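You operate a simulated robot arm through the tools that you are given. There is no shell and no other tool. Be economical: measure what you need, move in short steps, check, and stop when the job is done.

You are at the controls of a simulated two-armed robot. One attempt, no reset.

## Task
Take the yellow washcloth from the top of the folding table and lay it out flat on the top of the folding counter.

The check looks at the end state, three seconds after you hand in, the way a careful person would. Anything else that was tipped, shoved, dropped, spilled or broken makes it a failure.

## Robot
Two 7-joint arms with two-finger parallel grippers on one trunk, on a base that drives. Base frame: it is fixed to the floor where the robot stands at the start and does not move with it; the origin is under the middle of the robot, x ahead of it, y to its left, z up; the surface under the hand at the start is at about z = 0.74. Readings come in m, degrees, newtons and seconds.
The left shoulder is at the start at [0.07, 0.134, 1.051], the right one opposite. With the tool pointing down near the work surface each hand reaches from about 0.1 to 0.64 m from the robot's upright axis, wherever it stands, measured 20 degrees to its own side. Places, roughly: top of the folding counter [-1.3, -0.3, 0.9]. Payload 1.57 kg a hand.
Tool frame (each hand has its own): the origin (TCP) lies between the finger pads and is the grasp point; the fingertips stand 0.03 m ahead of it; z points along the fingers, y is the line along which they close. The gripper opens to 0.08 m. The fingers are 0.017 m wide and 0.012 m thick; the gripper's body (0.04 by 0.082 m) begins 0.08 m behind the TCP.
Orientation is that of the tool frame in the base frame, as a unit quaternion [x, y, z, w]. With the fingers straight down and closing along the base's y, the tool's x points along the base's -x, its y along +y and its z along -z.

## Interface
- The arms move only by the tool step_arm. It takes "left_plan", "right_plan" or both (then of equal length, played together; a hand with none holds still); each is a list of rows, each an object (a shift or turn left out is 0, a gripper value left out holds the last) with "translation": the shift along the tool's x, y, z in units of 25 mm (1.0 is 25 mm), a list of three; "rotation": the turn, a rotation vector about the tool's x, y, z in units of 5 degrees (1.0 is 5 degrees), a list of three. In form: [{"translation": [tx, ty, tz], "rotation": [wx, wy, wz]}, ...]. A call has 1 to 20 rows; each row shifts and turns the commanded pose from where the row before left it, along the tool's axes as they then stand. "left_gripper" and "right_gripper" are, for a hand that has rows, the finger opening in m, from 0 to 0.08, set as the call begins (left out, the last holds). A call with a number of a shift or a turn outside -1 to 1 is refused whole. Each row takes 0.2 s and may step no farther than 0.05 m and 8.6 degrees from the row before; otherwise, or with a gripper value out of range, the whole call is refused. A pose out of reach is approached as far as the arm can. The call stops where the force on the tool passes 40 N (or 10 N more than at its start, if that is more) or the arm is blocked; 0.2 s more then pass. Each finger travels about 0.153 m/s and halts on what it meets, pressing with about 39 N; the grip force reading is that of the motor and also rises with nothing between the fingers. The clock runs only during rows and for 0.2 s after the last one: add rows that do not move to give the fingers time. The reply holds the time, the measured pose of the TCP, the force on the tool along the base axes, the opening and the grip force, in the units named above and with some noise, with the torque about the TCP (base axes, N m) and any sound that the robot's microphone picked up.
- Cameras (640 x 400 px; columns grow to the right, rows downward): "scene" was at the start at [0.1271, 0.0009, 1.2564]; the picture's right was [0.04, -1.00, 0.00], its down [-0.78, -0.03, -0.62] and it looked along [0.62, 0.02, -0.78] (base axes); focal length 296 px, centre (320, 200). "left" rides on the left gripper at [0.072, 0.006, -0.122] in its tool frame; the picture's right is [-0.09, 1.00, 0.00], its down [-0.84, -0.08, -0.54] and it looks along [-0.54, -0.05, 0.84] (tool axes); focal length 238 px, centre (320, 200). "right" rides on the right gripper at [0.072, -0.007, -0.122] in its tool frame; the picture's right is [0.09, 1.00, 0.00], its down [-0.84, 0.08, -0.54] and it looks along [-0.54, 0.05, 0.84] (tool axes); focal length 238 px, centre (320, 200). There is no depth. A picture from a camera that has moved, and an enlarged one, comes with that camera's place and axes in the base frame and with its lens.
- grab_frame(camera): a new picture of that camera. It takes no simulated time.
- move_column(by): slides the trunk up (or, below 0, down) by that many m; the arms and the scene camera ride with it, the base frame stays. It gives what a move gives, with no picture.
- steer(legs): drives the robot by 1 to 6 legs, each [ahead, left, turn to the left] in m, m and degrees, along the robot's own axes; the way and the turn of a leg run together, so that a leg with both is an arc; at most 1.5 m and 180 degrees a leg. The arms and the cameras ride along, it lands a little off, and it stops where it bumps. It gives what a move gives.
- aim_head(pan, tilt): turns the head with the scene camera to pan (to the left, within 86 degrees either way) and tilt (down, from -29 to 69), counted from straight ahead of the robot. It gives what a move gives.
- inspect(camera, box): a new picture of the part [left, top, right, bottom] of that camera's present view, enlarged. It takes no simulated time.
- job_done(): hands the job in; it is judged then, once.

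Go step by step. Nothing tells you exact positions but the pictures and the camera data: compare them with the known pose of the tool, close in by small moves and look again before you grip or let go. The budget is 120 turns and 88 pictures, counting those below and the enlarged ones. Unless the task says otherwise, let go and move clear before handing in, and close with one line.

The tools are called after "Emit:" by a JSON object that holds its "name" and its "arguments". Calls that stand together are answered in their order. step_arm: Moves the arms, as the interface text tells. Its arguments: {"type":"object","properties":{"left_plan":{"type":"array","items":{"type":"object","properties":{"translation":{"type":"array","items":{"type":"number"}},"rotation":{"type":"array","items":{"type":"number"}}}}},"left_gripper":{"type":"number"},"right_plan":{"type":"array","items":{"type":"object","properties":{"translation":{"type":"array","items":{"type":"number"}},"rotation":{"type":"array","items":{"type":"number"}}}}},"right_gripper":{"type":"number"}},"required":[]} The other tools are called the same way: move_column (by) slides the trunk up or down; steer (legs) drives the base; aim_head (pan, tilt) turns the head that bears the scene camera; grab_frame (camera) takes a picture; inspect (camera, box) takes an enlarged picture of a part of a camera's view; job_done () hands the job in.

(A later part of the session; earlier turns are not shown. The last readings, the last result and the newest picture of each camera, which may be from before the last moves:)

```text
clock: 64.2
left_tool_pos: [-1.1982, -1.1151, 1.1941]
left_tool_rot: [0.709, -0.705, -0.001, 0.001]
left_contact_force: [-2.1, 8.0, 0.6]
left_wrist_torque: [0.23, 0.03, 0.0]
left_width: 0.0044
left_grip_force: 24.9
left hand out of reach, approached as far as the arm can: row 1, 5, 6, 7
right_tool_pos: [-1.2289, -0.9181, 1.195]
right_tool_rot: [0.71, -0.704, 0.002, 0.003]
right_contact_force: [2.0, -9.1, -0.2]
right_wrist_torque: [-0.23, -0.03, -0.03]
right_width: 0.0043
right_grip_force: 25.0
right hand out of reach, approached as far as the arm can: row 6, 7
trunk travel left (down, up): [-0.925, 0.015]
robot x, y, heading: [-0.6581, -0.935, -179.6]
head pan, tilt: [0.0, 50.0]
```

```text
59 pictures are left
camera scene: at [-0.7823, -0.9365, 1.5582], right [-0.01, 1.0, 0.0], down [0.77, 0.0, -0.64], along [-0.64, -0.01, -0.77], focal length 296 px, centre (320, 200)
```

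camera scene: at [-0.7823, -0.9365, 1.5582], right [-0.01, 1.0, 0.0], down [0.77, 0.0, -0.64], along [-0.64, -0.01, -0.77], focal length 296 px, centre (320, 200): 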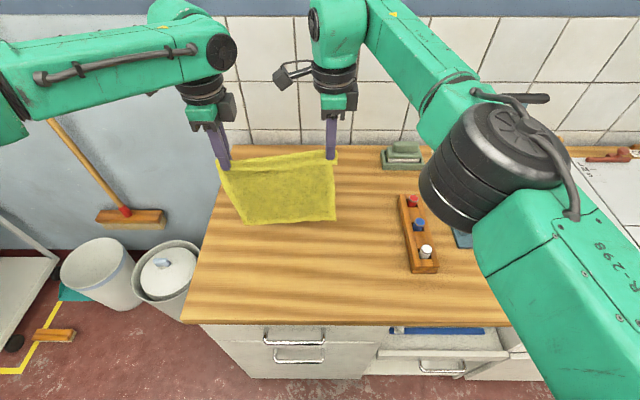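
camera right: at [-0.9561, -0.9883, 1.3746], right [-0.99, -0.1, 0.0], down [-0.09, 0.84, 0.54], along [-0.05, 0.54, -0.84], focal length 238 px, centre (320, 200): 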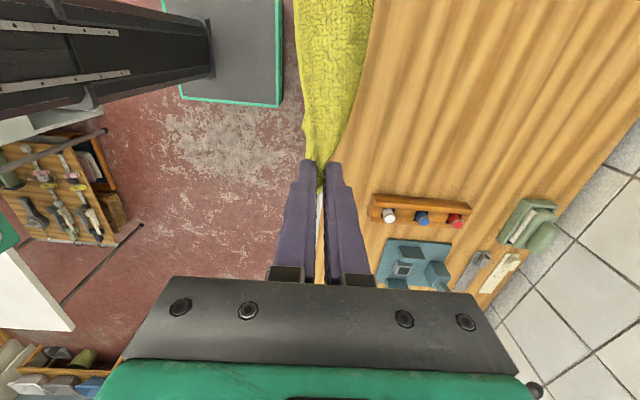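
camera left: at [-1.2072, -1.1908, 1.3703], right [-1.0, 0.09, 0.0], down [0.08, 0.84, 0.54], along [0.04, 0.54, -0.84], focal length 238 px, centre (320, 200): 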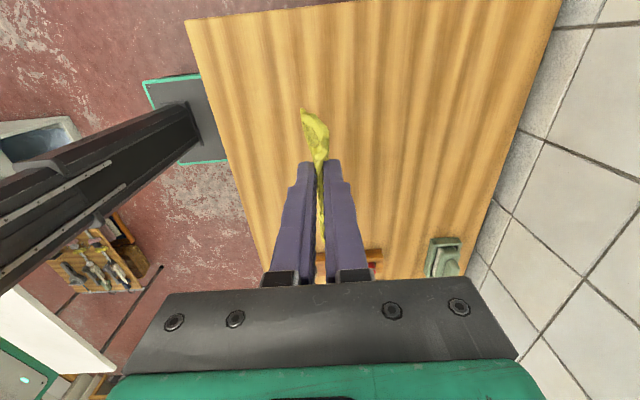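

The left arm is limited with the gripper straight down. Tilting the fingers forward brings the wrists back within reach, so I tilt both by 30° and relax the tension.

Emit:
{"name": "step_arm", "arguments": {"left_plan": [{"rotation": [-1, 0, 0]}, {"rotation": [-1, 0, 0]}, {"rotation": [-1, 0, 0], "translation": [-0.2, 0, 0]}, {"rotation": [-1, 0, 0], "translation": [-0.2, 0, 0]}, {"rotation": [-1, 0, 0], "translation": [-0.2, 0, 0]}, {"rotation": [-1, 0, 0]}], "right_plan": [{"rotation": [-1, 0, 0], "translation": [0, -0.6, 0]}, {"rotation": [-1, 0, 0], "translation": [0, -0.6, 0]}, {"rotation": [-1, 0, 0]}, {"rotation": [-1, 0, 0]}, {"rotation": [-1, 0, 0]}, {"rotation": [-1, 0, 0]}]}}

Emit:
{"name": "grab_frame", "arguments": {"camera": "scene"}}

```text
clock: 65.6
left_tool_pos: [-1.1961, -1.1022, 1.1927]
left_tool_rot: [0.685, -0.681, -0.184, 0.185]
left_contact_force: [0.2, -0.5, -0.2]
left_wrist_torque: [-0.04, -0.09, -0.01]
left_width: 0.0043
left_grip_force: 25.0
right_tool_pos: [-1.1967, -0.9165, 1.1931]
right_tool_rot: [0.685, -0.68, -0.182, 0.185]
right_contact_force: [0.2, -0.7, 0.0]
right_wrist_torque: [0.02, -0.08, 0.0]
right_width: 0.0042
right_grip_force: 25.4
trunk travel left (down, up): [-0.925, 0.015]
robot x, y, heading: [-0.6554, -0.9351, -179.6]
head pan, tilt: [0.0, 50.0]
```

```text
58 pictures are left
camera scene: at [-0.7811, -0.9379, 1.5584], right [-0.01, 1.0, 0.0], down [0.77, 0.01, -0.64], along [-0.64, 0.0, -0.77], focal length 296 px, centre (320, 200)
```

scene: 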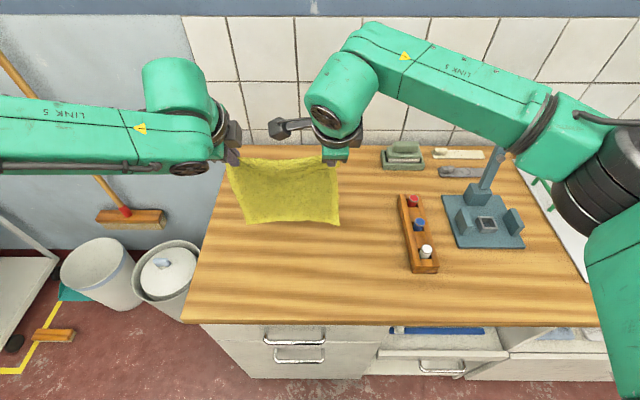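

All in reach again with no tension. I advance 9 cm.

Emit:
{"name": "step_arm", "arguments": {"left_plan": [{"translation": [0, 0.62, 0.36]}, {"translation": [0, 0.62, 0.36]}, {"translation": [0, 0.62, 0.36]}, {"translation": [0, 0.62, 0.36]}, {"translation": [0, 0.62, 0.36]}], "right_plan": [{"translation": [0, 0.62, 0.36]}, {"translation": [0, 0.62, 0.36]}, {"translation": [0, 0.62, 0.36]}, {"translation": [0, 0.62, 0.36]}, {"translation": [0, 0.62, 0.36]}]}}

Emit:
{"name": "grab_frame", "arguments": {"camera": "scene"}}

```text
clock: 66.8
left_tool_pos: [-1.2892, -1.1033, 1.1888]
left_tool_rot: [0.685, -0.681, -0.182, 0.184]
left_contact_force: [-0.8, -0.7, 0.2]
left_wrist_torque: [0.03, -0.05, -0.02]
left_width: 0.0045
left_grip_force: 24.7
right_tool_pos: [-1.2889, -0.9177, 1.1923]
right_tool_rot: [0.686, -0.68, -0.18, 0.184]
right_contact_force: [0.5, 0.0, -0.4]
right_wrist_torque: [0.0, -0.05, -0.02]
right_width: 0.0046
right_grip_force: 24.9
trunk travel left (down, up): [-0.925, 0.015]
robot x, y, heading: [-0.6566, -0.9339, -179.6]
head pan, tilt: [0.0, 50.0]
```

```text
57 pictures are left
camera scene: at [-0.7849, -0.938, 1.558], right [-0.01, 1.0, 0.0], down [0.77, 0.01, -0.64], along [-0.64, 0.0, -0.77], focal length 296 px, centre (320, 200)
```

scene: 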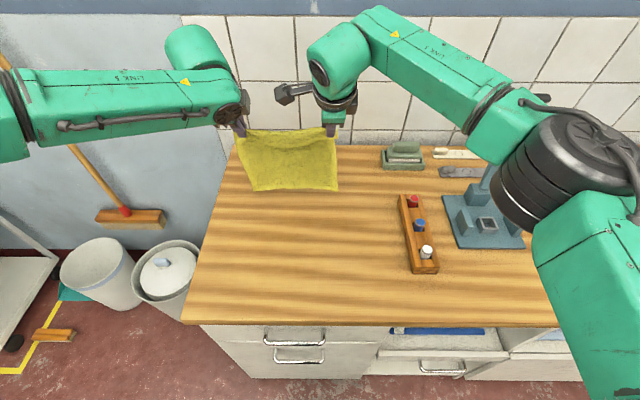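

The hem hangs an estimated 6–9 cm above the counter at x about -1.29. I lower the trunk 7 cm and look.

Emit:
{"name": "move_column", "arguments": {"by": -0.07}}

Emit:
{"name": "grab_frame", "arguments": {"camera": "scene"}}

Emit:
{"name": "grab_frame", "arguments": {"camera": "left"}}

```text
clock: 67.9
left_tool_pos: [-1.2869, -1.1044, 1.1218]
left_tool_rot: [0.685, -0.681, -0.183, 0.185]
left_contact_force: [-0.1, -0.7, -1.0]
left_wrist_torque: [0.0, -0.08, -0.01]
left_width: 0.0042
left_grip_force: 25.3
right_tool_pos: [-1.2867, -0.9163, 1.1232]
right_tool_rot: [0.685, -0.681, -0.182, 0.185]
right_contact_force: [0.9, 0.6, 0.3]
right_wrist_torque: [0.02, -0.09, 0.0]
right_width: 0.0042
right_grip_force: 25.2
trunk travel left (down, up): [-0.855, 0.085]
robot x, y, heading: [-0.6566, -0.9365, -179.4]
head pan, tilt: [0.0, 50.0]
```

```text
56 pictures are left
camera scene: at [-0.7821, -0.9376, 1.4883], right [-0.01, 1.0, 0.0], down [0.77, 0.01, -0.64], along [-0.64, 0.0, -0.77], focal length 296 px, centre (320, 200)
```

scene: 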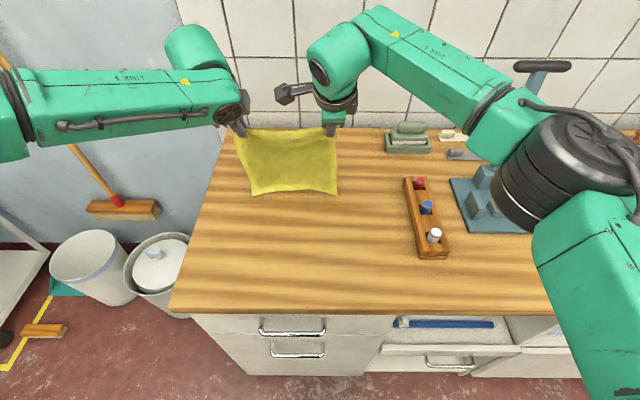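

```text
55 pictures are left
camera left: at [-1.2325, -1.1753, 1.2307], right [-0.86, 0.09, 0.5], down [0.33, 0.84, 0.43], along [-0.38, 0.54, -0.75], focal length 238 px, centre (320, 200)
```

left: 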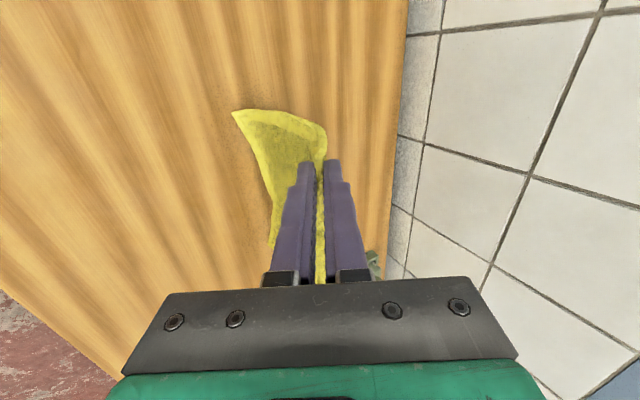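

The hem just touches the counter at x about -1.29. Now I swing the hands back and down in an arc, first half.

Emit:
{"name": "step_arm", "arguments": {"left_plan": [{"translation": [0, -0.82, -0.2]}, {"translation": [0, -0.82, -0.2]}, {"translation": [0, -0.82, -0.2]}, {"translation": [0, -0.69, -0.07]}, {"translation": [0, -0.69, -0.07]}, {"translation": [0, -0.69, -0.07]}, {"translation": [0, -0.67, 0.1]}, {"translation": [0, -0.67, 0.1]}, {"translation": [0, -0.67, 0.1]}], "right_plan": [{"translation": [0, -0.82, -0.2]}, {"translation": [0, -0.82, -0.2]}, {"translation": [0, -0.82, -0.2]}, {"translation": [0, -0.69, -0.07]}, {"translation": [0, -0.69, -0.07]}, {"translation": [0, -0.69, -0.07]}, {"translation": [0, -0.67, 0.1]}, {"translation": [0, -0.67, 0.1]}, {"translation": [0, -0.67, 0.1]}]}}

Emit:
{"name": "grab_frame", "arguments": {"camera": "scene"}}

Emit:
{"name": "grab_frame", "arguments": {"camera": "left"}}

```text
clock: 69.9
left_tool_pos: [-1.1378, -1.1025, 1.0493]
left_tool_rot: [0.685, -0.681, -0.183, 0.184]
left_contact_force: [0.2, 0.3, 0.0]
left_wrist_torque: [0.01, -0.05, 0.03]
left_width: 0.0044
left_grip_force: 24.8
right_tool_pos: [-1.1377, -0.9149, 1.0545]
right_tool_rot: [0.685, -0.681, -0.181, 0.185]
right_contact_force: [1.1, 0.3, 0.4]
right_wrist_torque: [-0.01, -0.06, 0.0]
right_width: 0.0043
right_grip_force: 24.8
trunk travel left (down, up): [-0.855, 0.085]
robot x, y, heading: [-0.6584, -0.934, -179.6]
head pan, tilt: [0.0, 50.0]
```

```text
54 pictures are left
camera scene: at [-0.7816, -0.9375, 1.4883], right [-0.01, 1.0, 0.0], down [0.77, 0.01, -0.64], along [-0.64, 0.0, -0.77], focal length 296 px, centre (320, 200)
```

scene: 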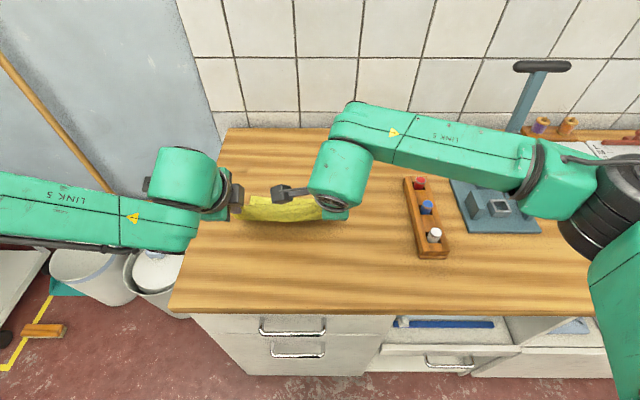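

```text
53 pictures are left
camera left: at [-1.0832, -1.1745, 1.1582], right [-0.86, 0.09, 0.5], down [0.33, 0.84, 0.43], along [-0.38, 0.54, -0.75], focal length 238 px, centre (320, 200)
```

left: 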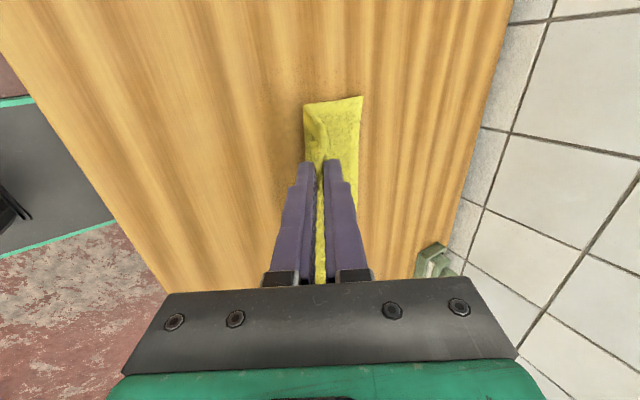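

The hem stayed put. Second half of the arc comes next, then I turn the fingers back to vertical.

Emit:
{"name": "step_arm", "arguments": {"left_plan": [{"translation": [0, -0.85, 0.2]}, {"translation": [0, -0.85, 0.2]}, {"translation": [0, -0.78, 0.59]}, {"translation": [0, -0.78, 0.59]}, {"rotation": [1, 0, 0]}, {"rotation": [1, 0, 0]}, {"rotation": [1, 0, 0]}, {"rotation": [1, 0, 0]}, {"rotation": [1, 0, 0]}, {"rotation": [1, 0, 0]}], "right_plan": [{"translation": [0, -0.85, 0.2]}, {"translation": [0, -0.85, 0.25]}, {"translation": [0, -0.78, 0.65]}, {"translation": [0, -0.78, 0.65]}, {"rotation": [1, 0, 0]}, {"rotation": [1, 0, 0]}, {"rotation": [1, 0, 0]}, {"rotation": [1, 0, 0]}, {"rotation": [1, 0, 0]}, {"rotation": [1, 0, 0]}]}}

Emit:
{"name": "grab_frame", "arguments": {"camera": "scene"}}

Emit:
{"name": "grab_frame", "arguments": {"camera": "left"}}

Emit:
{"name": "grab_frame", "arguments": {"camera": "right"}}

```text
clock: 72.1
left_tool_pos: [-1.0898, -1.1007, 0.9756]
left_tool_rot: [0.709, -0.705, 0.0, 0.0]
left_contact_force: [-0.1, -0.9, -0.9]
left_wrist_torque: [-0.01, 0.04, 0.02]
left_width: 0.0049
left_grip_force: 25.0
right_tool_pos: [-1.0928, -0.9157, 0.9734]
right_tool_rot: [0.71, -0.704, 0.002, 0.001]
right_contact_force: [1.2, 0.0, 1.1]
right_wrist_torque: [-0.02, 0.11, 0.01]
right_width: 0.0043
right_grip_force: 24.4
trunk travel left (down, up): [-0.855, 0.085]
robot x, y, heading: [-0.6569, -0.935, -179.7]
head pan, tilt: [0.0, 50.0]
```

```text
52 pictures are left
camera scene: at [-0.7836, -0.9377, 1.4881], right [-0.01, 1.0, 0.0], down [0.77, 0.01, -0.64], along [-0.64, 0.0, -0.77], focal length 296 px, centre (320, 200)
```

scene: 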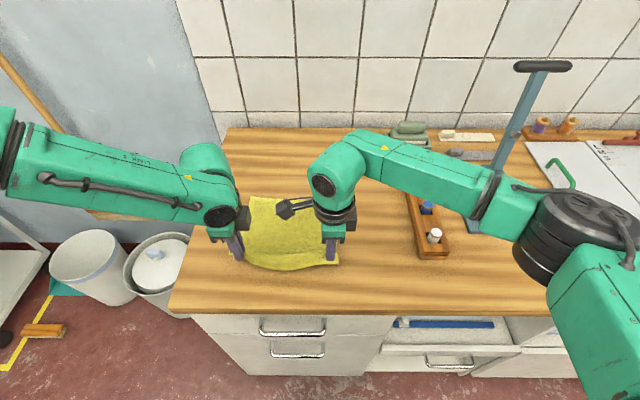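

```text
51 pictures are left
camera left: at [-1.0971, -1.1742, 1.097], right [-1.0, 0.09, 0.0], down [0.07, 0.84, 0.54], along [0.05, 0.54, -0.84], focal length 238 px, centre (320, 200)
```

left: 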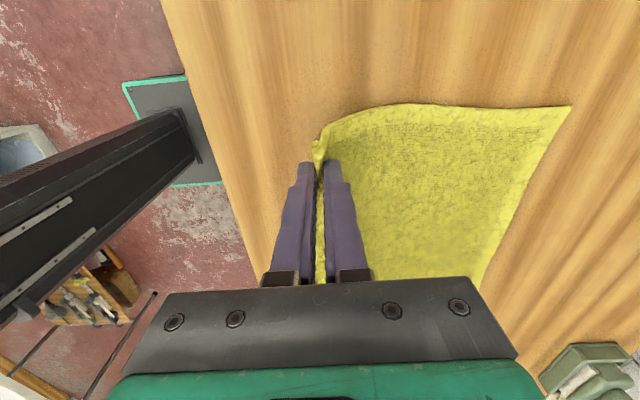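

```text
50 pictures are left
camera right: at [-1.084, -0.9868, 1.0943], right [-0.99, -0.1, 0.0], down [-0.09, 0.84, 0.54], along [-0.05, 0.54, -0.84], focal length 238 px, centre (320, 200)
```

right: 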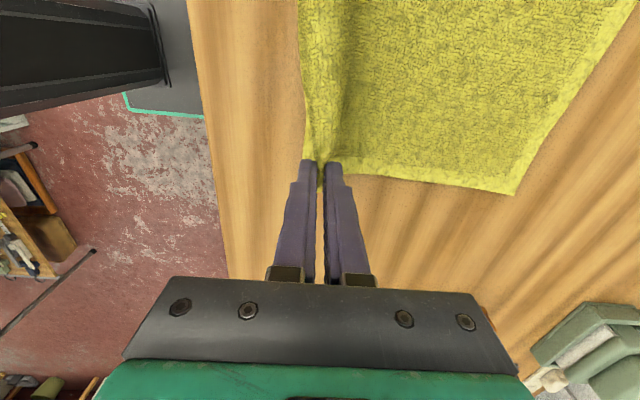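

The cloth lies flat with only the near edge lifted. I lower the last few centimetres gently.

Emit:
{"name": "step_arm", "arguments": {"left_plan": [{"translation": [0, -0.1, 0.5]}, {"translation": [0, -0.1, 0.5]}, {"translation": [0, 0, 0.3]}], "right_plan": [{"translation": [0, 0, 0.5]}, {"translation": [0, 0, 0.45]}, {"translation": [0, 0, 0.3]}]}}

Emit:
{"name": "grab_frame", "arguments": {"camera": "left"}}

Emit:
{"name": "grab_frame", "arguments": {"camera": "right"}}

```text
clock: 72.9
left_tool_pos: [-1.0834, -1.1004, 0.943]
left_tool_rot: [0.709, -0.705, -0.001, 0.001]
left_contact_force: [0.0, 0.3, 0.0]
left_wrist_torque: [-0.03, 0.08, 0.0]
left_width: 0.0047
left_grip_force: 25.2
right_tool_pos: [-1.09, -0.9161, 0.9433]
right_tool_rot: [0.711, -0.704, 0.002, 0.001]
right_contact_force: [0.5, -1.0, -0.4]
right_wrist_torque: [-0.01, 0.06, -0.02]
right_width: 0.0043
right_grip_force: 24.7
trunk travel left (down, up): [-0.855, 0.085]
robot x, y, heading: [-0.6545, -0.9355, -179.6]
head pan, tilt: [0.0, 50.0]
```

```text
49 pictures are left
camera left: at [-1.0907, -1.1741, 1.065], right [-1.0, 0.09, 0.0], down [0.07, 0.84, 0.54], along [0.05, 0.54, -0.84], focal length 238 px, centre (320, 200)
```

left: 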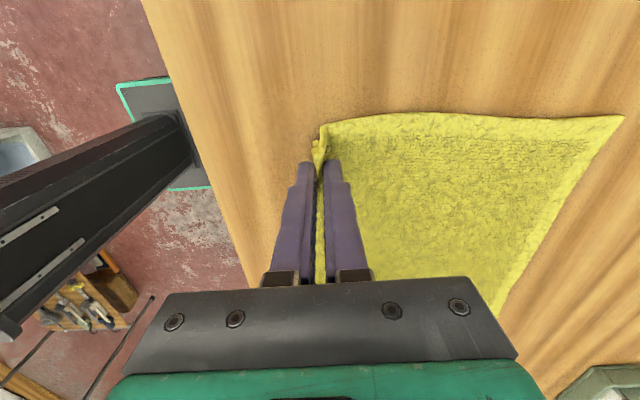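

```text
48 pictures are left
camera right: at [-1.0831, -0.9871, 1.0638], right [-0.99, -0.1, 0.0], down [-0.08, 0.84, 0.54], along [-0.05, 0.54, -0.84], focal length 238 px, centre (320, 200)
```

right: 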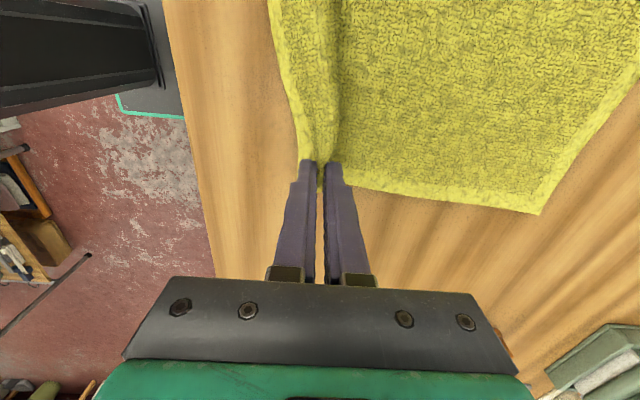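

Still about 1 cm above the counter. I lower to light contact with a slight backward pull to keep the cloth taut.

Emit:
{"name": "step_arm", "arguments": {"left_plan": [{"translation": [0, -0.15, 0.2]}, {"translation": [0, -0.1, 0.15]}, {"translation": [0, 0, 0.1]}], "right_plan": [{"translation": [0, -0.2, 0.2]}, {"translation": [0, -0.2, 0.15]}, {"translation": [0, 0, 0.1]}]}}

```text
clock: 73.7
left_tool_pos: [-1.078, -1.1006, 0.9342]
left_tool_rot: [0.709, -0.705, -0.001, 0.004]
left_contact_force: [-2.1, -1.4, 13.7]
left_wrist_torque: [-0.05, 0.19, 0.02]
left_width: 0.0046
left_grip_force: 25.0
right_tool_pos: [-1.079, -0.9156, 0.9341]
right_tool_rot: [0.71, -0.704, 0.001, 0.003]
right_contact_force: [-2.8, 1.7, 10.5]
right_wrist_torque: [0.05, 0.16, 0.01]
right_width: 0.0043
right_grip_force: 25.3
trunk travel left (down, up): [-0.855, 0.085]
robot x, y, heading: [-0.6561, -0.9333, -179.6]
head pan, tilt: [0.0, 50.0]
```

Light contact at 10–14 N. I open the grippers, which also spreads the pinched folds.

Emit:
{"name": "step_arm", "arguments": {"left_plan": [{}, {}, {}], "right_plan": [{}, {}, {}], "left_gripper": 0.045, "right_gripper": 0.045}}

Emit:
{"name": "step_arm", "arguments": {"left_plan": [{"translation": [0, 0, -0.4]}, {"translation": [0, 0, -0.8]}, {"translation": [0, 0, -0.8]}, {"translation": [0, 0, -0.8]}], "right_plan": [{"translation": [0, 0, -0.4]}, {"translation": [0, 0, -0.8]}, {"translation": [0, 0, -0.8]}, {"translation": [0, 0, -0.8]}]}}

Emit:
{"name": "grab_frame", "arguments": {"camera": "left"}}

Emit:
{"name": "grab_frame", "arguments": {"camera": "right"}}

```text
clock: 74.5
left_tool_pos: [-1.0753, -1.099, 0.9332]
left_tool_rot: [0.709, -0.705, -0.001, 0.002]
left_contact_force: [3.7, 1.4, 13.3]
left_wrist_torque: [0.08, 0.21, -0.04]
left_width: 0.0412
left_grip_force: 0.0
right_tool_pos: [-1.0771, -0.9143, 0.9332]
right_tool_rot: [0.71, -0.704, 0.001, 0.003]
right_contact_force: [0.6, -0.6, 7.7]
right_wrist_torque: [-0.04, -0.03, -0.03]
right_width: 0.0421
right_grip_force: 0.0
trunk travel left (down, up): [-0.855, 0.085]
robot x, y, heading: [-0.6571, -0.9351, -179.6]
head pan, tilt: [0.0, 50.0]
```

```text
clock: 75.5
left_tool_pos: [-1.0754, -1.1032, 1.0033]
left_tool_rot: [0.709, -0.705, 0.0, 0.0]
left_contact_force: [-0.9, 0.5, 0.2]
left_wrist_torque: [-0.01, -0.01, -0.01]
left_width: 0.045
left_grip_force: 0.0
right_tool_pos: [-1.0807, -0.916, 1.0006]
right_tool_rot: [0.71, -0.704, 0.002, 0.0]
right_contact_force: [0.7, 0.4, 0.8]
right_wrist_torque: [-0.02, -0.01, 0.0]
right_width: 0.0451
right_grip_force: 0.0
trunk travel left (down, up): [-0.855, 0.085]
robot x, y, heading: [-0.6543, -0.9349, -179.4]
head pan, tilt: [0.0, 50.0]
```

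```text
47 pictures are left
camera left: at [-1.0835, -1.1751, 1.1265], right [-1.0, 0.09, 0.0], down [0.07, 0.84, 0.54], along [0.05, 0.54, -0.84], focal length 238 px, centre (320, 200)
```

left: 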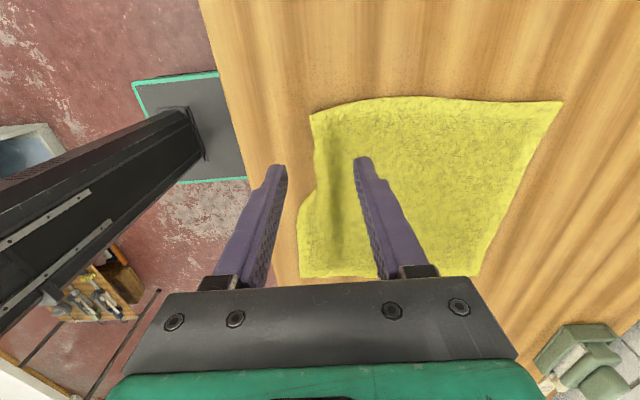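

```text
46 pictures are left
camera right: at [-1.0739, -0.9869, 1.1217], right [-0.99, -0.1, 0.0], down [-0.08, 0.84, 0.54], along [-0.05, 0.54, -0.84], focal length 238 px, centre (320, 200)
```

right: 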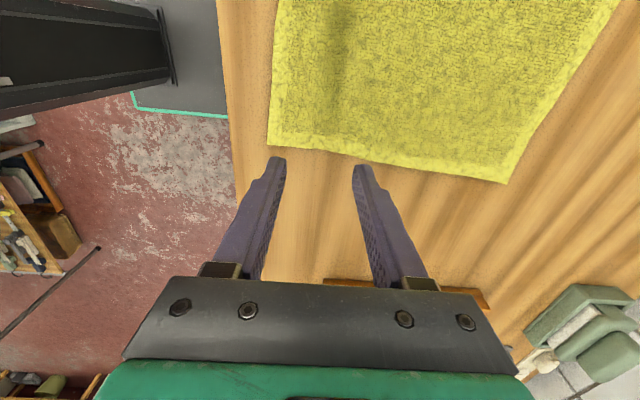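

Released. I raise the trunk and look at the cloth from the scene camera.

Emit:
{"name": "move_column", "arguments": {"by": 0.08}}

Emit:
{"name": "step_arm", "arguments": {"left_plan": [{"translation": [0.6, 0, -0.9]}, {"translation": [0.6, 0, -0.9]}, {"translation": [0.6, 0, -0.9]}, {"translation": [0.6, 0, -0.9]}, {"translation": [0.6, 0, -0.9]}], "right_plan": [{"translation": [-0.6, 0, -0.9]}, {"translation": [-0.6, 0, -0.9]}, {"translation": [-0.6, 0, -0.9]}, {"translation": [-0.6, 0, -0.9]}, {"translation": [-0.6, 0, -0.9]}]}}

Emit:
{"name": "grab_frame", "arguments": {"camera": "scene"}}

Emit:
{"name": "inspect", "arguments": {"camera": "scene", "box": [200, 140, 400, 280]}}

```text
clock: 76.7
left_tool_pos: [-1.0763, -1.1019, 1.0834]
left_tool_rot: [0.71, -0.705, 0.0, 0.001]
left_contact_force: [-0.6, 0.2, -0.1]
left_wrist_torque: [-0.01, -0.01, 0.02]
left_width: 0.0452
left_grip_force: 0.1
right_tool_pos: [-1.0805, -0.9164, 1.082]
right_tool_rot: [0.709, -0.705, 0.002, 0.001]
right_contact_force: [0.2, -0.9, 0.0]
right_wrist_torque: [0.01, 0.05, 0.01]
right_width: 0.0448
right_grip_force: 0.2
trunk travel left (down, up): [-0.935, 0.005]
robot x, y, heading: [-0.6577, -0.9332, -179.7]
head pan, tilt: [0.0, 50.0]
```

```text
clock: 77.9
left_tool_pos: [-1.0733, -1.1784, 1.2009]
left_tool_rot: [0.708, -0.706, -0.001, 0.001]
left_contact_force: [0.6, -0.4, -0.5]
left_wrist_torque: [0.0, 0.04, -0.01]
left_width: 0.0451
left_grip_force: 0.1
right_tool_pos: [-1.079, -0.8401, 1.1952]
right_tool_rot: [0.709, -0.705, 0.003, 0.002]
right_contact_force: [0.0, 0.4, -0.4]
right_wrist_torque: [0.02, 0.0, -0.02]
right_width: 0.045
right_grip_force: 0.1
trunk travel left (down, up): [-0.935, 0.005]
robot x, y, heading: [-0.6583, -0.9323, -179.5]
head pan, tilt: [0.0, 50.0]
```

```text
45 pictures are left
camera scene: at [-0.7804, -0.9373, 1.5684], right [-0.01, 1.0, 0.0], down [0.77, 0.01, -0.64], along [-0.64, 0.0, -0.77], focal length 296 px, centre (320, 200)
```

scene: 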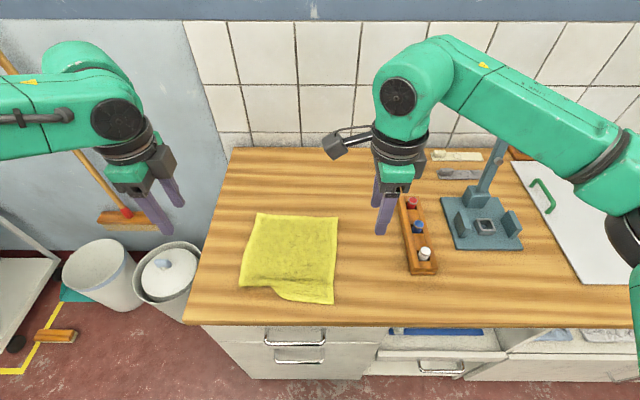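

```text
2.86 times, centred on (300, 210) of scene
camera zoom: at [-0.7804, -0.9373, 1.5684], right [-0.01, 1.0, 0.0], down [0.77, 0.01, -0.64], along [-0.64, 0.0, -0.77], focal length 846 px, centre (377, 171)
```

zoom: 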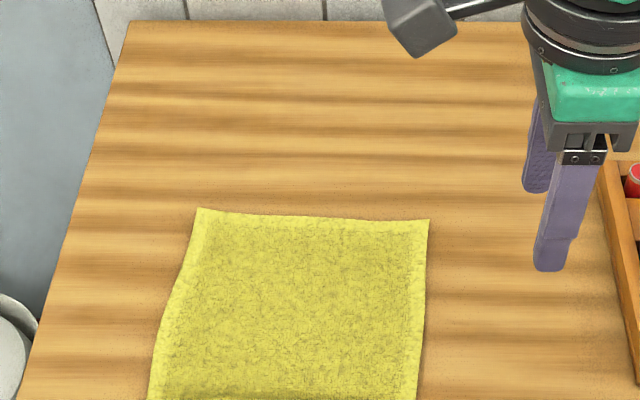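

Mostly flat, but the near left corner looks a bit tucked. I look closer there.

Emit:
{"name": "inspect", "arguments": {"camera": "scene", "box": [220, 230, 360, 318]}}

Emit:
{"name": "inspect", "arguments": {"camera": "left", "box": [200, 40, 640, 315]}}

Emit:
{"name": "grab_frame", "arguments": {"camera": "right"}}

```text
4.55 times, centred on (290, 274) of scene
camera zoom: at [-0.7804, -0.9373, 1.5684], right [-0.01, 1.0, 0.0], down [0.77, 0.01, -0.64], along [-0.64, 0.0, -0.77], focal length 1346 px, centre (456, -136)
```

zoom: 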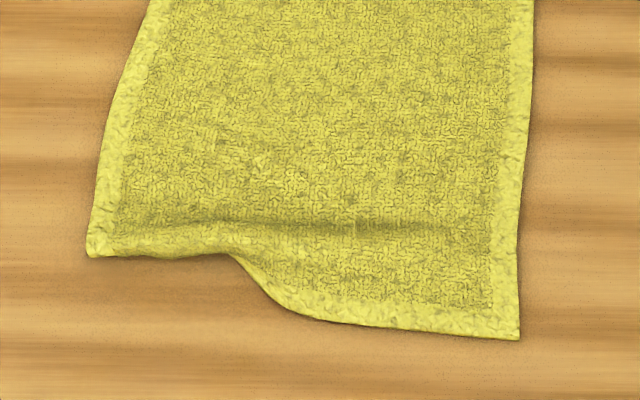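

```text
1.45 times, centred on (420, 178) of left
camera zoom: at [-1.0804, -1.2508, 1.3226], right [-1.0, 0.09, 0.0], down [0.07, 0.84, 0.54], along [0.05, 0.54, -0.84], focal length 347 px, centre (174, 233)
```

zoom: 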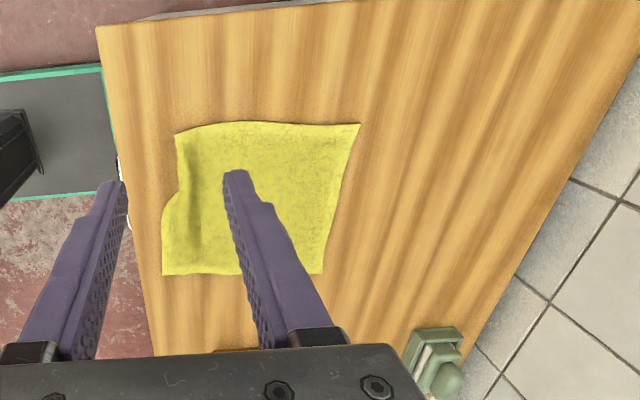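

```text
41 pictures are left
camera right: at [-1.0722, -0.9114, 1.3169], right [-0.99, -0.1, 0.0], down [-0.08, 0.84, 0.54], along [-0.05, 0.54, -0.84], focal length 238 px, centre (320, 200)
```

right: 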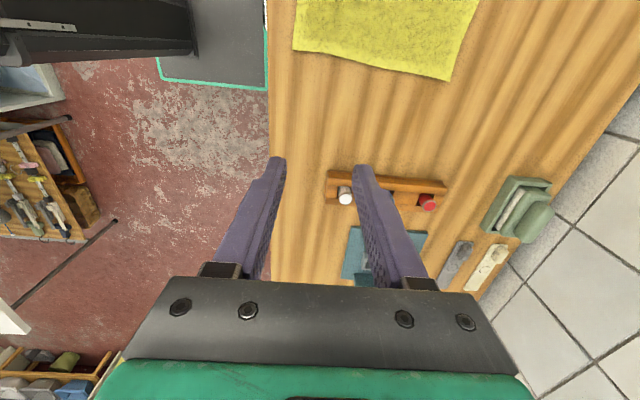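

There's a ridge along the near left edge. I bring the left camera closer for a better look.

Emit:
{"name": "step_arm", "arguments": {"left_plan": [{"translation": [0, -0.6, 0.9]}, {"translation": [0, -0.6, 0.9]}, {"translation": [0, -0.6, 0.9]}, {"translation": [0, 0, 0.9]}, {"translation": [0, 0, 0.9]}]}}

Emit:
{"name": "inspect", "arguments": {"camera": "left", "box": [260, 40, 500, 190]}}

```text
clock: 79.1
left_tool_pos: [-1.0327, -1.1746, 1.0833]
left_tool_rot: [0.709, -0.706, 0.0, 0.002]
left_contact_force: [-0.1, 0.0, 0.1]
left_wrist_torque: [-0.02, -0.02, -0.02]
left_width: 0.0448
left_grip_force: 0.0
right_tool_pos: [-1.0807, -0.8417, 1.1945]
right_tool_rot: [0.71, -0.704, 0.002, 0.0]
right_contact_force: [-0.5, -0.3, 0.8]
right_wrist_torque: [0.03, -0.01, 0.01]
right_width: 0.045
right_grip_force: 0.0
trunk travel left (down, up): [-0.935, 0.005]
robot x, y, heading: [-0.6549, -0.9351, -179.6]
head pan, tilt: [0.0, 50.0]
```

```text
2.67 times, centred on (380, 115) of left
camera zoom: at [-1.0386, -1.2475, 1.2058], right [-1.0, 0.09, 0.0], down [0.07, 0.84, 0.54], along [0.05, 0.54, -0.84], focal length 636 px, centre (160, 427)
```

zoom: 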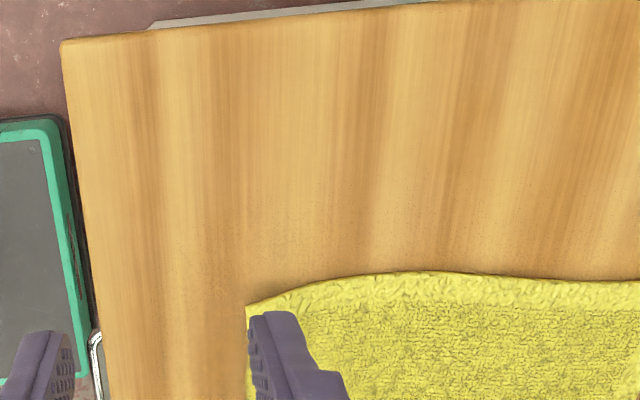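

The finger blocks the corner, so I shift the left hand further to the left.

Emit:
{"name": "step_arm", "arguments": {"left_plan": [{"translation": [0.9, 0, 0]}, {"translation": [0.9, 0, 0]}, {"translation": [0.9, 0, 0]}]}}

Emit:
{"name": "inspect", "arguments": {"camera": "left", "box": [240, 60, 560, 260]}}

```text
clock: 79.9
left_tool_pos: [-1.0303, -1.2443, 1.0835]
left_tool_rot: [0.709, -0.705, -0.001, 0.001]
left_contact_force: [0.7, 0.2, 0.0]
left_wrist_torque: [0.04, 0.0, -0.01]
left_width: 0.0447
left_grip_force: 0.0
right_tool_pos: [-1.0804, -0.8425, 1.1964]
right_tool_rot: [0.709, -0.705, 0.002, 0.001]
right_contact_force: [0.8, 0.2, 0.7]
right_wrist_torque: [0.0, 0.0, 0.0]
right_width: 0.045
right_grip_force: 0.1
trunk travel left (down, up): [-0.935, 0.005]
robot x, y, heading: [-0.6576, -0.9351, -179.7]
head pan, tilt: [0.0, 50.0]
```

```text
2.00 times, centred on (400, 160) of left
camera zoom: at [-1.0366, -1.317, 1.2066], right [-1.0, 0.09, 0.0], down [0.07, 0.84, 0.54], along [0.05, 0.54, -0.84], focal length 477 px, centre (160, 280)
```

zoom: 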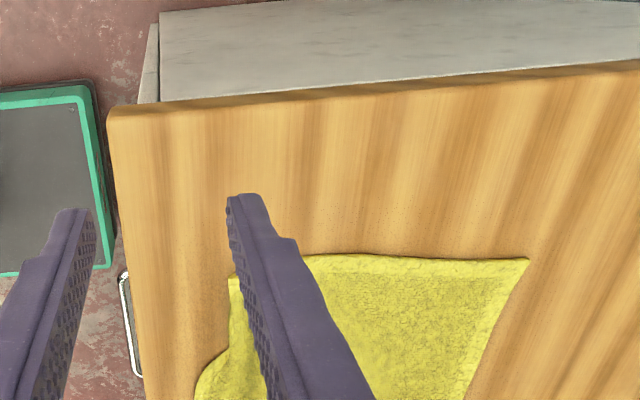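

I back the left hand off toward the robot so the camera sees the corner past the fingers.

Emit:
{"name": "step_arm", "arguments": {"left_plan": [{"translation": [-0.5, -0.9, 0]}, {"translation": [-0.5, -0.9, 0]}, {"translation": [-0.5, -0.9, 0]}, {"translation": [-0.5, -0.9, 0]}]}}

Emit:
{"name": "inspect", "arguments": {"camera": "left", "box": [320, 60, 640, 260]}}

```text
clock: 80.9
left_tool_pos: [-0.9784, -1.2138, 1.0847]
left_tool_rot: [0.709, -0.705, -0.001, 0.0]
left_contact_force: [-0.6, -0.3, 0.7]
left_wrist_torque: [0.0, -0.04, 0.0]
left_width: 0.045
left_grip_force: 0.1
left hand out of reach, approached as far as the arm can: row 3, 4
right_tool_pos: [-1.0815, -0.8418, 1.1953]
right_tool_rot: [0.709, -0.705, 0.002, 0.001]
right_contact_force: [0.1, 0.3, 0.1]
right_wrist_torque: [0.0, -0.01, 0.04]
right_width: 0.045
right_grip_force: 0.0
trunk travel left (down, up): [-0.935, 0.005]
robot x, y, heading: [-0.6575, -0.9335, -179.7]
head pan, tilt: [0.0, 50.0]
```

```text
2.00 times, centred on (480, 160) of left
camera zoom: at [-0.9855, -1.2864, 1.2074], right [-1.0, 0.09, 0.0], down [0.07, 0.84, 0.54], along [0.05, 0.54, -0.84], focal length 477 px, centre (0, 280)
```

zoom: 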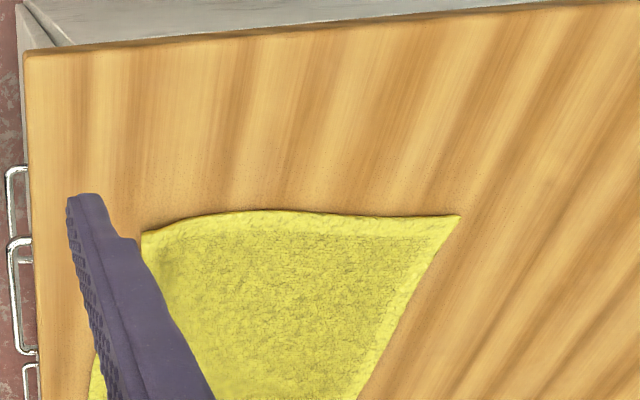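

The near left edge seems to have about 3 cm rolled under. I turn the left wrist so its camera looks from the robot side; that also readies it to grip the left edge.

Emit:
{"name": "step_arm", "arguments": {"left_plan": [{"translation": [0, 0.9, 0]}, {"translation": [0, 0.9, 0]}, {"rotation": [0, 0, -1]}, {"rotation": [0, 0, -1]}, {"rotation": [0, 0, -1]}, {"rotation": [0, 0, -1]}, {"rotation": [0, 0, -1]}, {"rotation": [0, 0, -1]}, {"rotation": [0, 0, -1]}, {"rotation": [0, 0, -1]}, {"rotation": [0, 0, -1]}, {"rotation": [0, 0, -1]}, {"rotation": [0, 0, -1]}, {"rotation": [0, 0, -1]}, {"rotation": [0, 0, -1]}, {"rotation": [0, 0, -1]}, {"rotation": [0, 0, -1]}, {"rotation": [0, 0, -1]}, {"rotation": [0, 0, -1]}, {"rotation": [0, 0, -1]}]}}

Emit:
{"name": "grab_frame", "arguments": {"camera": "left"}}

```text
clock: 85.1
left_tool_pos: [-1.0237, -1.214, 1.0822]
left_tool_rot: [1.0, 0.004, 0.0, 0.001]
left_contact_force: [-1.0, -0.4, -0.3]
left_wrist_torque: [-0.02, -0.01, -0.01]
left_width: 0.0453
left_grip_force: 0.0
right_tool_pos: [-1.0813, -0.8409, 1.1949]
right_tool_rot: [0.71, -0.705, 0.002, 0.001]
right_contact_force: [0.8, 0.0, -0.8]
right_wrist_torque: [-0.03, 0.01, 0.01]
right_width: 0.0449
right_grip_force: 0.2
trunk travel left (down, up): [-0.935, 0.005]
robot x, y, heading: [-0.6566, -0.9363, -179.5]
head pan, tilt: [0.0, 50.0]
```

```text
37 pictures are left
camera left: at [-0.9522, -1.2216, 1.2045], right [-0.08, -1.0, 0.0], down [-0.84, 0.07, 0.54], along [-0.54, 0.04, -0.84], focal length 238 px, centre (320, 200)
```

left: 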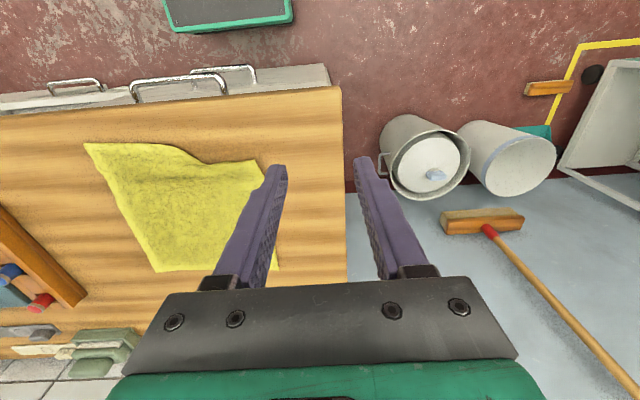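

Emit:
{"name": "inspect", "arguments": {"camera": "left", "box": [110, 130, 286, 240]}}

```text
3.64 times, centred on (198, 185) of left
camera zoom: at [-0.9522, -1.2216, 1.2045], right [-0.08, -1.0, 0.0], down [-0.84, 0.07, 0.54], along [-0.54, 0.04, -0.84], focal length 867 px, centre (764, 254)
```

zoom: 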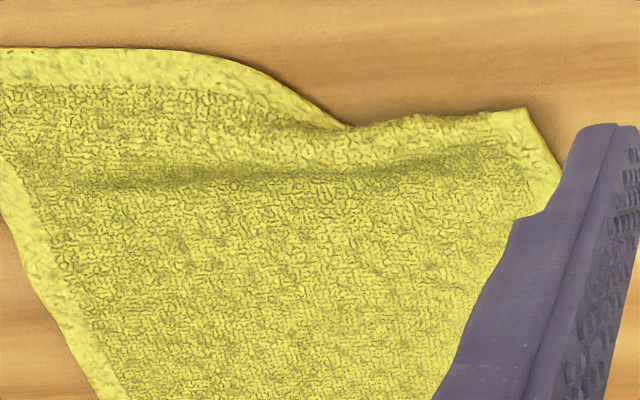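

It's confirmed: the near border is rolled under on the left. I'll regrip the cloth at its far edge so the near edge hangs free and unrolls, then lay it again near edge first. First I restore the left wrist yaw and set a trunk height with more reach.

Emit:
{"name": "step_arm", "arguments": {"left_plan": [{"translation": [0, 0, -1]}, {"translation": [0, 0, -1]}, {"rotation": [0, 0, 1]}, {"rotation": [0, 0, 1]}, {"rotation": [0, 0, 1]}, {"rotation": [0, 0, 1]}, {"rotation": [0, 0, 1]}, {"rotation": [0, 0, 1]}, {"rotation": [0, 0, 1]}, {"rotation": [0, 0, 1]}, {"rotation": [0, 0, 1]}, {"rotation": [0, 0, 1]}, {"rotation": [0, 0, 1]}, {"rotation": [0, 0, 1]}, {"rotation": [0, 0, 1]}, {"rotation": [0, 0, 1]}, {"rotation": [0, 0, 1]}, {"rotation": [0, 0, 1]}, {"rotation": [0, 0, 1]}, {"rotation": [0, 0, 1]}]}}

Emit:
{"name": "move_column", "arguments": {"by": -0.11}}

Emit:
{"name": "steer", "arguments": {"legs": [[0.03, 0, 0]]}}

```text
clock: 89.3
left_tool_pos: [-1.0227, -1.214, 1.133]
left_tool_rot: [0.708, -0.706, 0.0, 0.001]
left_contact_force: [0.5, 0.9, 0.5]
left_wrist_torque: [0.0, -0.01, -0.02]
left_width: 0.0449
left_grip_force: 0.0
right_tool_pos: [-1.0817, -0.8408, 1.1951]
right_tool_rot: [0.709, -0.705, 0.002, 0.001]
right_contact_force: [-0.3, 0.3, -0.1]
right_wrist_torque: [-0.01, 0.01, -0.01]
right_width: 0.045
right_grip_force: 0.1
trunk travel left (down, up): [-0.935, 0.005]
robot x, y, heading: [-0.6567, -0.934, -179.7]
head pan, tilt: [0.0, 50.0]
```

```text
clock: 90.7
left_tool_pos: [-1.0228, -1.2134, 1.0231]
left_tool_rot: [0.71, -0.705, -0.001, 0.001]
left_contact_force: [-0.5, 0.8, 0.6]
left_wrist_torque: [0.01, -0.04, 0.0]
left_width: 0.045
left_grip_force: 0.0
right_tool_pos: [-1.0811, -0.8399, 1.0843]
right_tool_rot: [0.709, -0.705, 0.002, 0.001]
right_contact_force: [-0.1, -0.1, -0.3]
right_wrist_torque: [0.0, 0.01, 0.01]
right_width: 0.0449
right_grip_force: 0.2
trunk travel left (down, up): [-0.825, 0.115]
robot x, y, heading: [-0.6528, -0.937, -179.5]
head pan, tilt: [0.0, 50.0]
```

```text
clock: 91.5
left_tool_pos: [-1.0476, -1.2143, 1.025]
left_tool_rot: [0.709, -0.705, -0.002, 0.004]
left_contact_force: [-0.1, -0.9, -0.1]
left_wrist_torque: [0.0, 0.06, 0.01]
left_width: 0.045
left_grip_force: 0.1
right_tool_pos: [-1.1047, -0.8419, 1.087]
right_tool_rot: [0.71, -0.704, -0.001, 0.004]
right_contact_force: [0.9, -0.1, 1.0]
right_wrist_torque: [0.0, 0.11, 0.0]
right_width: 0.045
right_grip_force: 0.1
trunk travel left (down, up): [-0.825, 0.115]
robot x, y, heading: [-0.6863, -0.933, -179.7]
head pan, tilt: [0.0, 50.0]
```

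Emit:
{"name": "step_arm", "arguments": {"left_plan": [{"translation": [-0.516, 0.876, 0.1]}, {"translation": [-0.516, 0.876, 0.1]}, {"translation": [-0.516, 0.876, 0.1]}, {"translation": [-0.516, 0.876, 0.1]}, {"translation": [-0.516, 0.876, 0.1]}, {"translation": [-0.516, 0.876, 0.1]}, {"translation": [-0.516, 0.876, 0.1]}, {"translation": [-0.516, 0.876, 0.1]}, {"translation": [-0.516, 0.876, 0.1]}], "right_plan": [{"translation": [0.293, 0.556, 0.38]}, {"translation": [0.293, 0.556, 0.38]}, {"translation": [0.293, 0.556, 0.38]}, {"translation": [0.293, 0.556, 0.38]}, {"translation": [0.293, 0.556, 0.38]}, {"translation": [0.293, 0.556, 0.38]}, {"translation": [0.293, 0.556, 0.38]}, {"translation": [0.293, 0.556, 0.38]}, {"translation": [0.293, 0.556, 0.38]}], "left_gripper": 0.035, "right_gripper": 0.035}}

Emit:
{"name": "grab_frame", "arguments": {"camera": "left"}}

Emit:
{"name": "grab_frame", "arguments": {"camera": "right"}}

```text
clock: 93.5
left_tool_pos: [-1.2118, -1.122, 1.0154]
left_tool_rot: [0.709, -0.705, 0.0, 0.001]
left_contact_force: [-0.1, 0.1, 0.7]
left_wrist_torque: [-0.03, 0.02, 0.0]
left_width: 0.0351
left_grip_force: 0.1
left hand out of reach, approached as far as the arm can: row 8, 9
right_tool_pos: [-1.2376, -0.9096, 0.9998]
right_tool_rot: [0.71, -0.704, 0.002, 0.0]
right_contact_force: [-0.6, -0.6, -0.2]
right_wrist_torque: [0.02, 0.01, 0.05]
right_width: 0.0352
right_grip_force: 0.0
trunk travel left (down, up): [-0.825, 0.115]
robot x, y, heading: [-0.6909, -0.9345, -179.7]
head pan, tilt: [0.0, 50.0]
```

```text
35 pictures are left
camera left: at [-1.2186, -1.1937, 1.1388], right [-1.0, 0.09, 0.0], down [0.07, 0.84, 0.54], along [0.05, 0.54, -0.84], focal length 238 px, centre (320, 200)
```

left: 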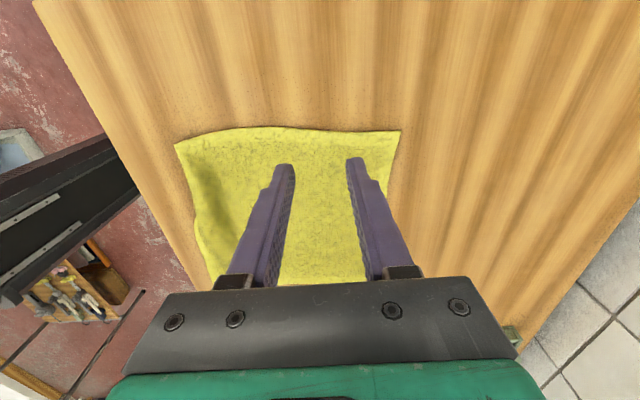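

```text
34 pictures are left
camera right: at [-1.2303, -0.9798, 1.121], right [-0.99, -0.1, 0.0], down [-0.09, 0.84, 0.54], along [-0.05, 0.54, -0.84], focal length 238 px, centre (320, 200)
```

right: 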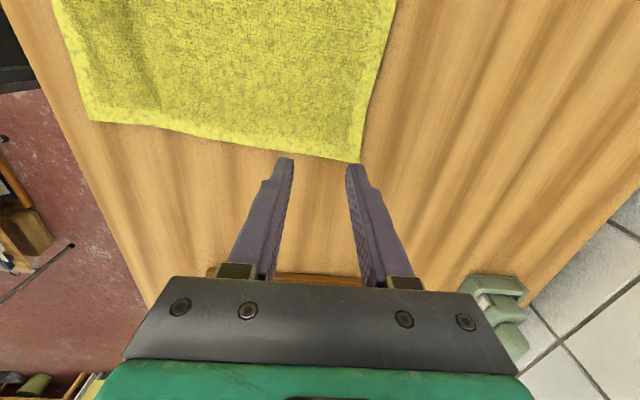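

The left hand is about 3 cm short. I move the base 3 cm closer and 3 cm to the left; the hands are well above the cloth.

Emit:
{"name": "steer", "arguments": {"legs": [[0.03, 0.03, 0]]}}

```text
clock: 94.4
left_tool_pos: [-1.2377, -1.1469, 1.0204]
left_tool_rot: [0.709, -0.705, -0.001, 0.005]
left_contact_force: [0.6, 0.5, 0.0]
left_wrist_torque: [-0.04, 0.05, 0.01]
left_width: 0.0347
left_grip_force: 0.1
right_tool_pos: [-1.2633, -0.9334, 1.0028]
right_tool_rot: [0.71, -0.704, 0.002, 0.005]
right_contact_force: [0.2, 0.6, 0.4]
right_wrist_torque: [-0.08, 0.04, 0.0]
right_width: 0.0348
right_grip_force: 0.1
trunk travel left (down, up): [-0.825, 0.115]
robot x, y, heading: [-0.7155, -0.966, -179.6]
head pan, tilt: [0.0, 50.0]
```

Emit:
{"name": "step_arm", "arguments": {"left_plan": [{"translation": [-0.66, 0, 0.4]}, {"translation": [-0.66, 0, 0.5]}, {"translation": [-0.64, 0, 0.5]}, {"translation": [0, 0.2, 0]}], "right_plan": [{"translation": [-0.33, -0.5, 0.2]}, {"translation": [-0.33, -0.5, 0.2]}, {"translation": [-0.34, -0.4, 0.3]}, {}]}}

Emit:
{"name": "grab_frame", "arguments": {"camera": "left"}}

Emit:
{"name": "grab_frame", "arguments": {"camera": "right"}}

```text
clock: 95.4
left_tool_pos: [-1.2171, -1.1236, 0.9966]
left_tool_rot: [0.709, -0.705, -0.002, 0.001]
left_contact_force: [0.4, -0.3, 1.1]
left_wrist_torque: [0.02, 0.01, 0.01]
left_width: 0.035
left_grip_force: 0.1
left hand out of reach, approached as far as the arm can: row 1, 2, 3, 4
right_tool_pos: [-1.2335, -0.9129, 0.9823]
right_tool_rot: [0.709, -0.705, 0.002, 0.0]
right_contact_force: [-0.3, -0.3, 1.1]
right_wrist_torque: [0.03, -0.01, -0.01]
right_width: 0.035
right_grip_force: 0.2
trunk travel left (down, up): [-0.825, 0.115]
robot x, y, heading: [-0.7154, -0.9652, -179.5]
head pan, tilt: [0.0, 50.0]
```

```text
33 pictures are left
camera left: at [-1.2228, -1.1957, 1.1191], right [-1.0, 0.09, 0.0], down [0.07, 0.84, 0.54], along [0.04, 0.54, -0.84], focal length 238 px, centre (320, 200)
```

left: 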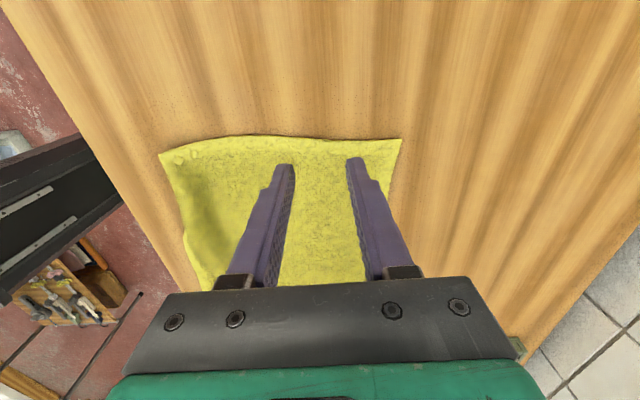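

```text
32 pictures are left
camera right: at [-1.2259, -0.9842, 1.103], right [-1.0, -0.1, 0.0], down [-0.08, 0.84, 0.54], along [-0.05, 0.54, -0.84], focal length 238 px, centre (320, 200)
```

right: 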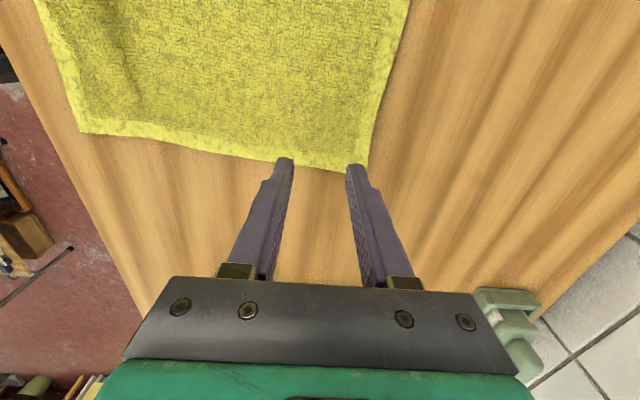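

The left arm reaches further when working more outward, so I shift the base 9 cm to the right (after raising both hands a bit) and re-place the hands.

Emit:
{"name": "step_arm", "arguments": {"left_plan": [{"translation": [0, -0.6, -0.8]}], "right_plan": [{"translation": [0, -0.6, -0.8]}]}}

Emit:
{"name": "steer", "arguments": {"legs": [[0, -0.09, 0]]}}

```text
clock: 95.8
left_tool_pos: [-1.1967, -1.1226, 1.0172]
left_tool_rot: [0.709, -0.705, -0.002, 0.001]
left_contact_force: [0.3, 0.4, -0.2]
left_wrist_torque: [-0.02, 0.02, -0.04]
left_width: 0.035
left_grip_force: 0.1
right_tool_pos: [-1.2163, -0.9135, 1.0021]
right_tool_rot: [0.71, -0.704, 0.0, 0.002]
right_contact_force: [0.2, 0.6, 0.8]
right_wrist_torque: [0.02, 0.02, -0.01]
right_width: 0.0348
right_grip_force: 0.0
trunk travel left (down, up): [-0.825, 0.115]
robot x, y, heading: [-0.7191, -0.9677, -179.5]
head pan, tilt: [0.0, 50.0]
```

```text
clock: 96.9
left_tool_pos: [-1.1997, -1.0384, 1.0149]
left_tool_rot: [0.71, -0.704, -0.001, 0.0]
left_contact_force: [-0.4, -0.2, -0.4]
left_wrist_torque: [0.02, 0.02, 0.02]
left_width: 0.0349
left_grip_force: 0.1
right_tool_pos: [-1.2187, -0.8275, 1.0022]
right_tool_rot: [0.71, -0.704, 0.002, 0.0]
right_contact_force: [0.2, -0.2, 0.4]
right_wrist_torque: [0.0, -0.01, 0.0]
right_width: 0.0349
right_grip_force: 0.1
trunk travel left (down, up): [-0.825, 0.115]
robot x, y, heading: [-0.7144, -0.8752, -179.6]
head pan, tilt: [0.0, 50.0]
```

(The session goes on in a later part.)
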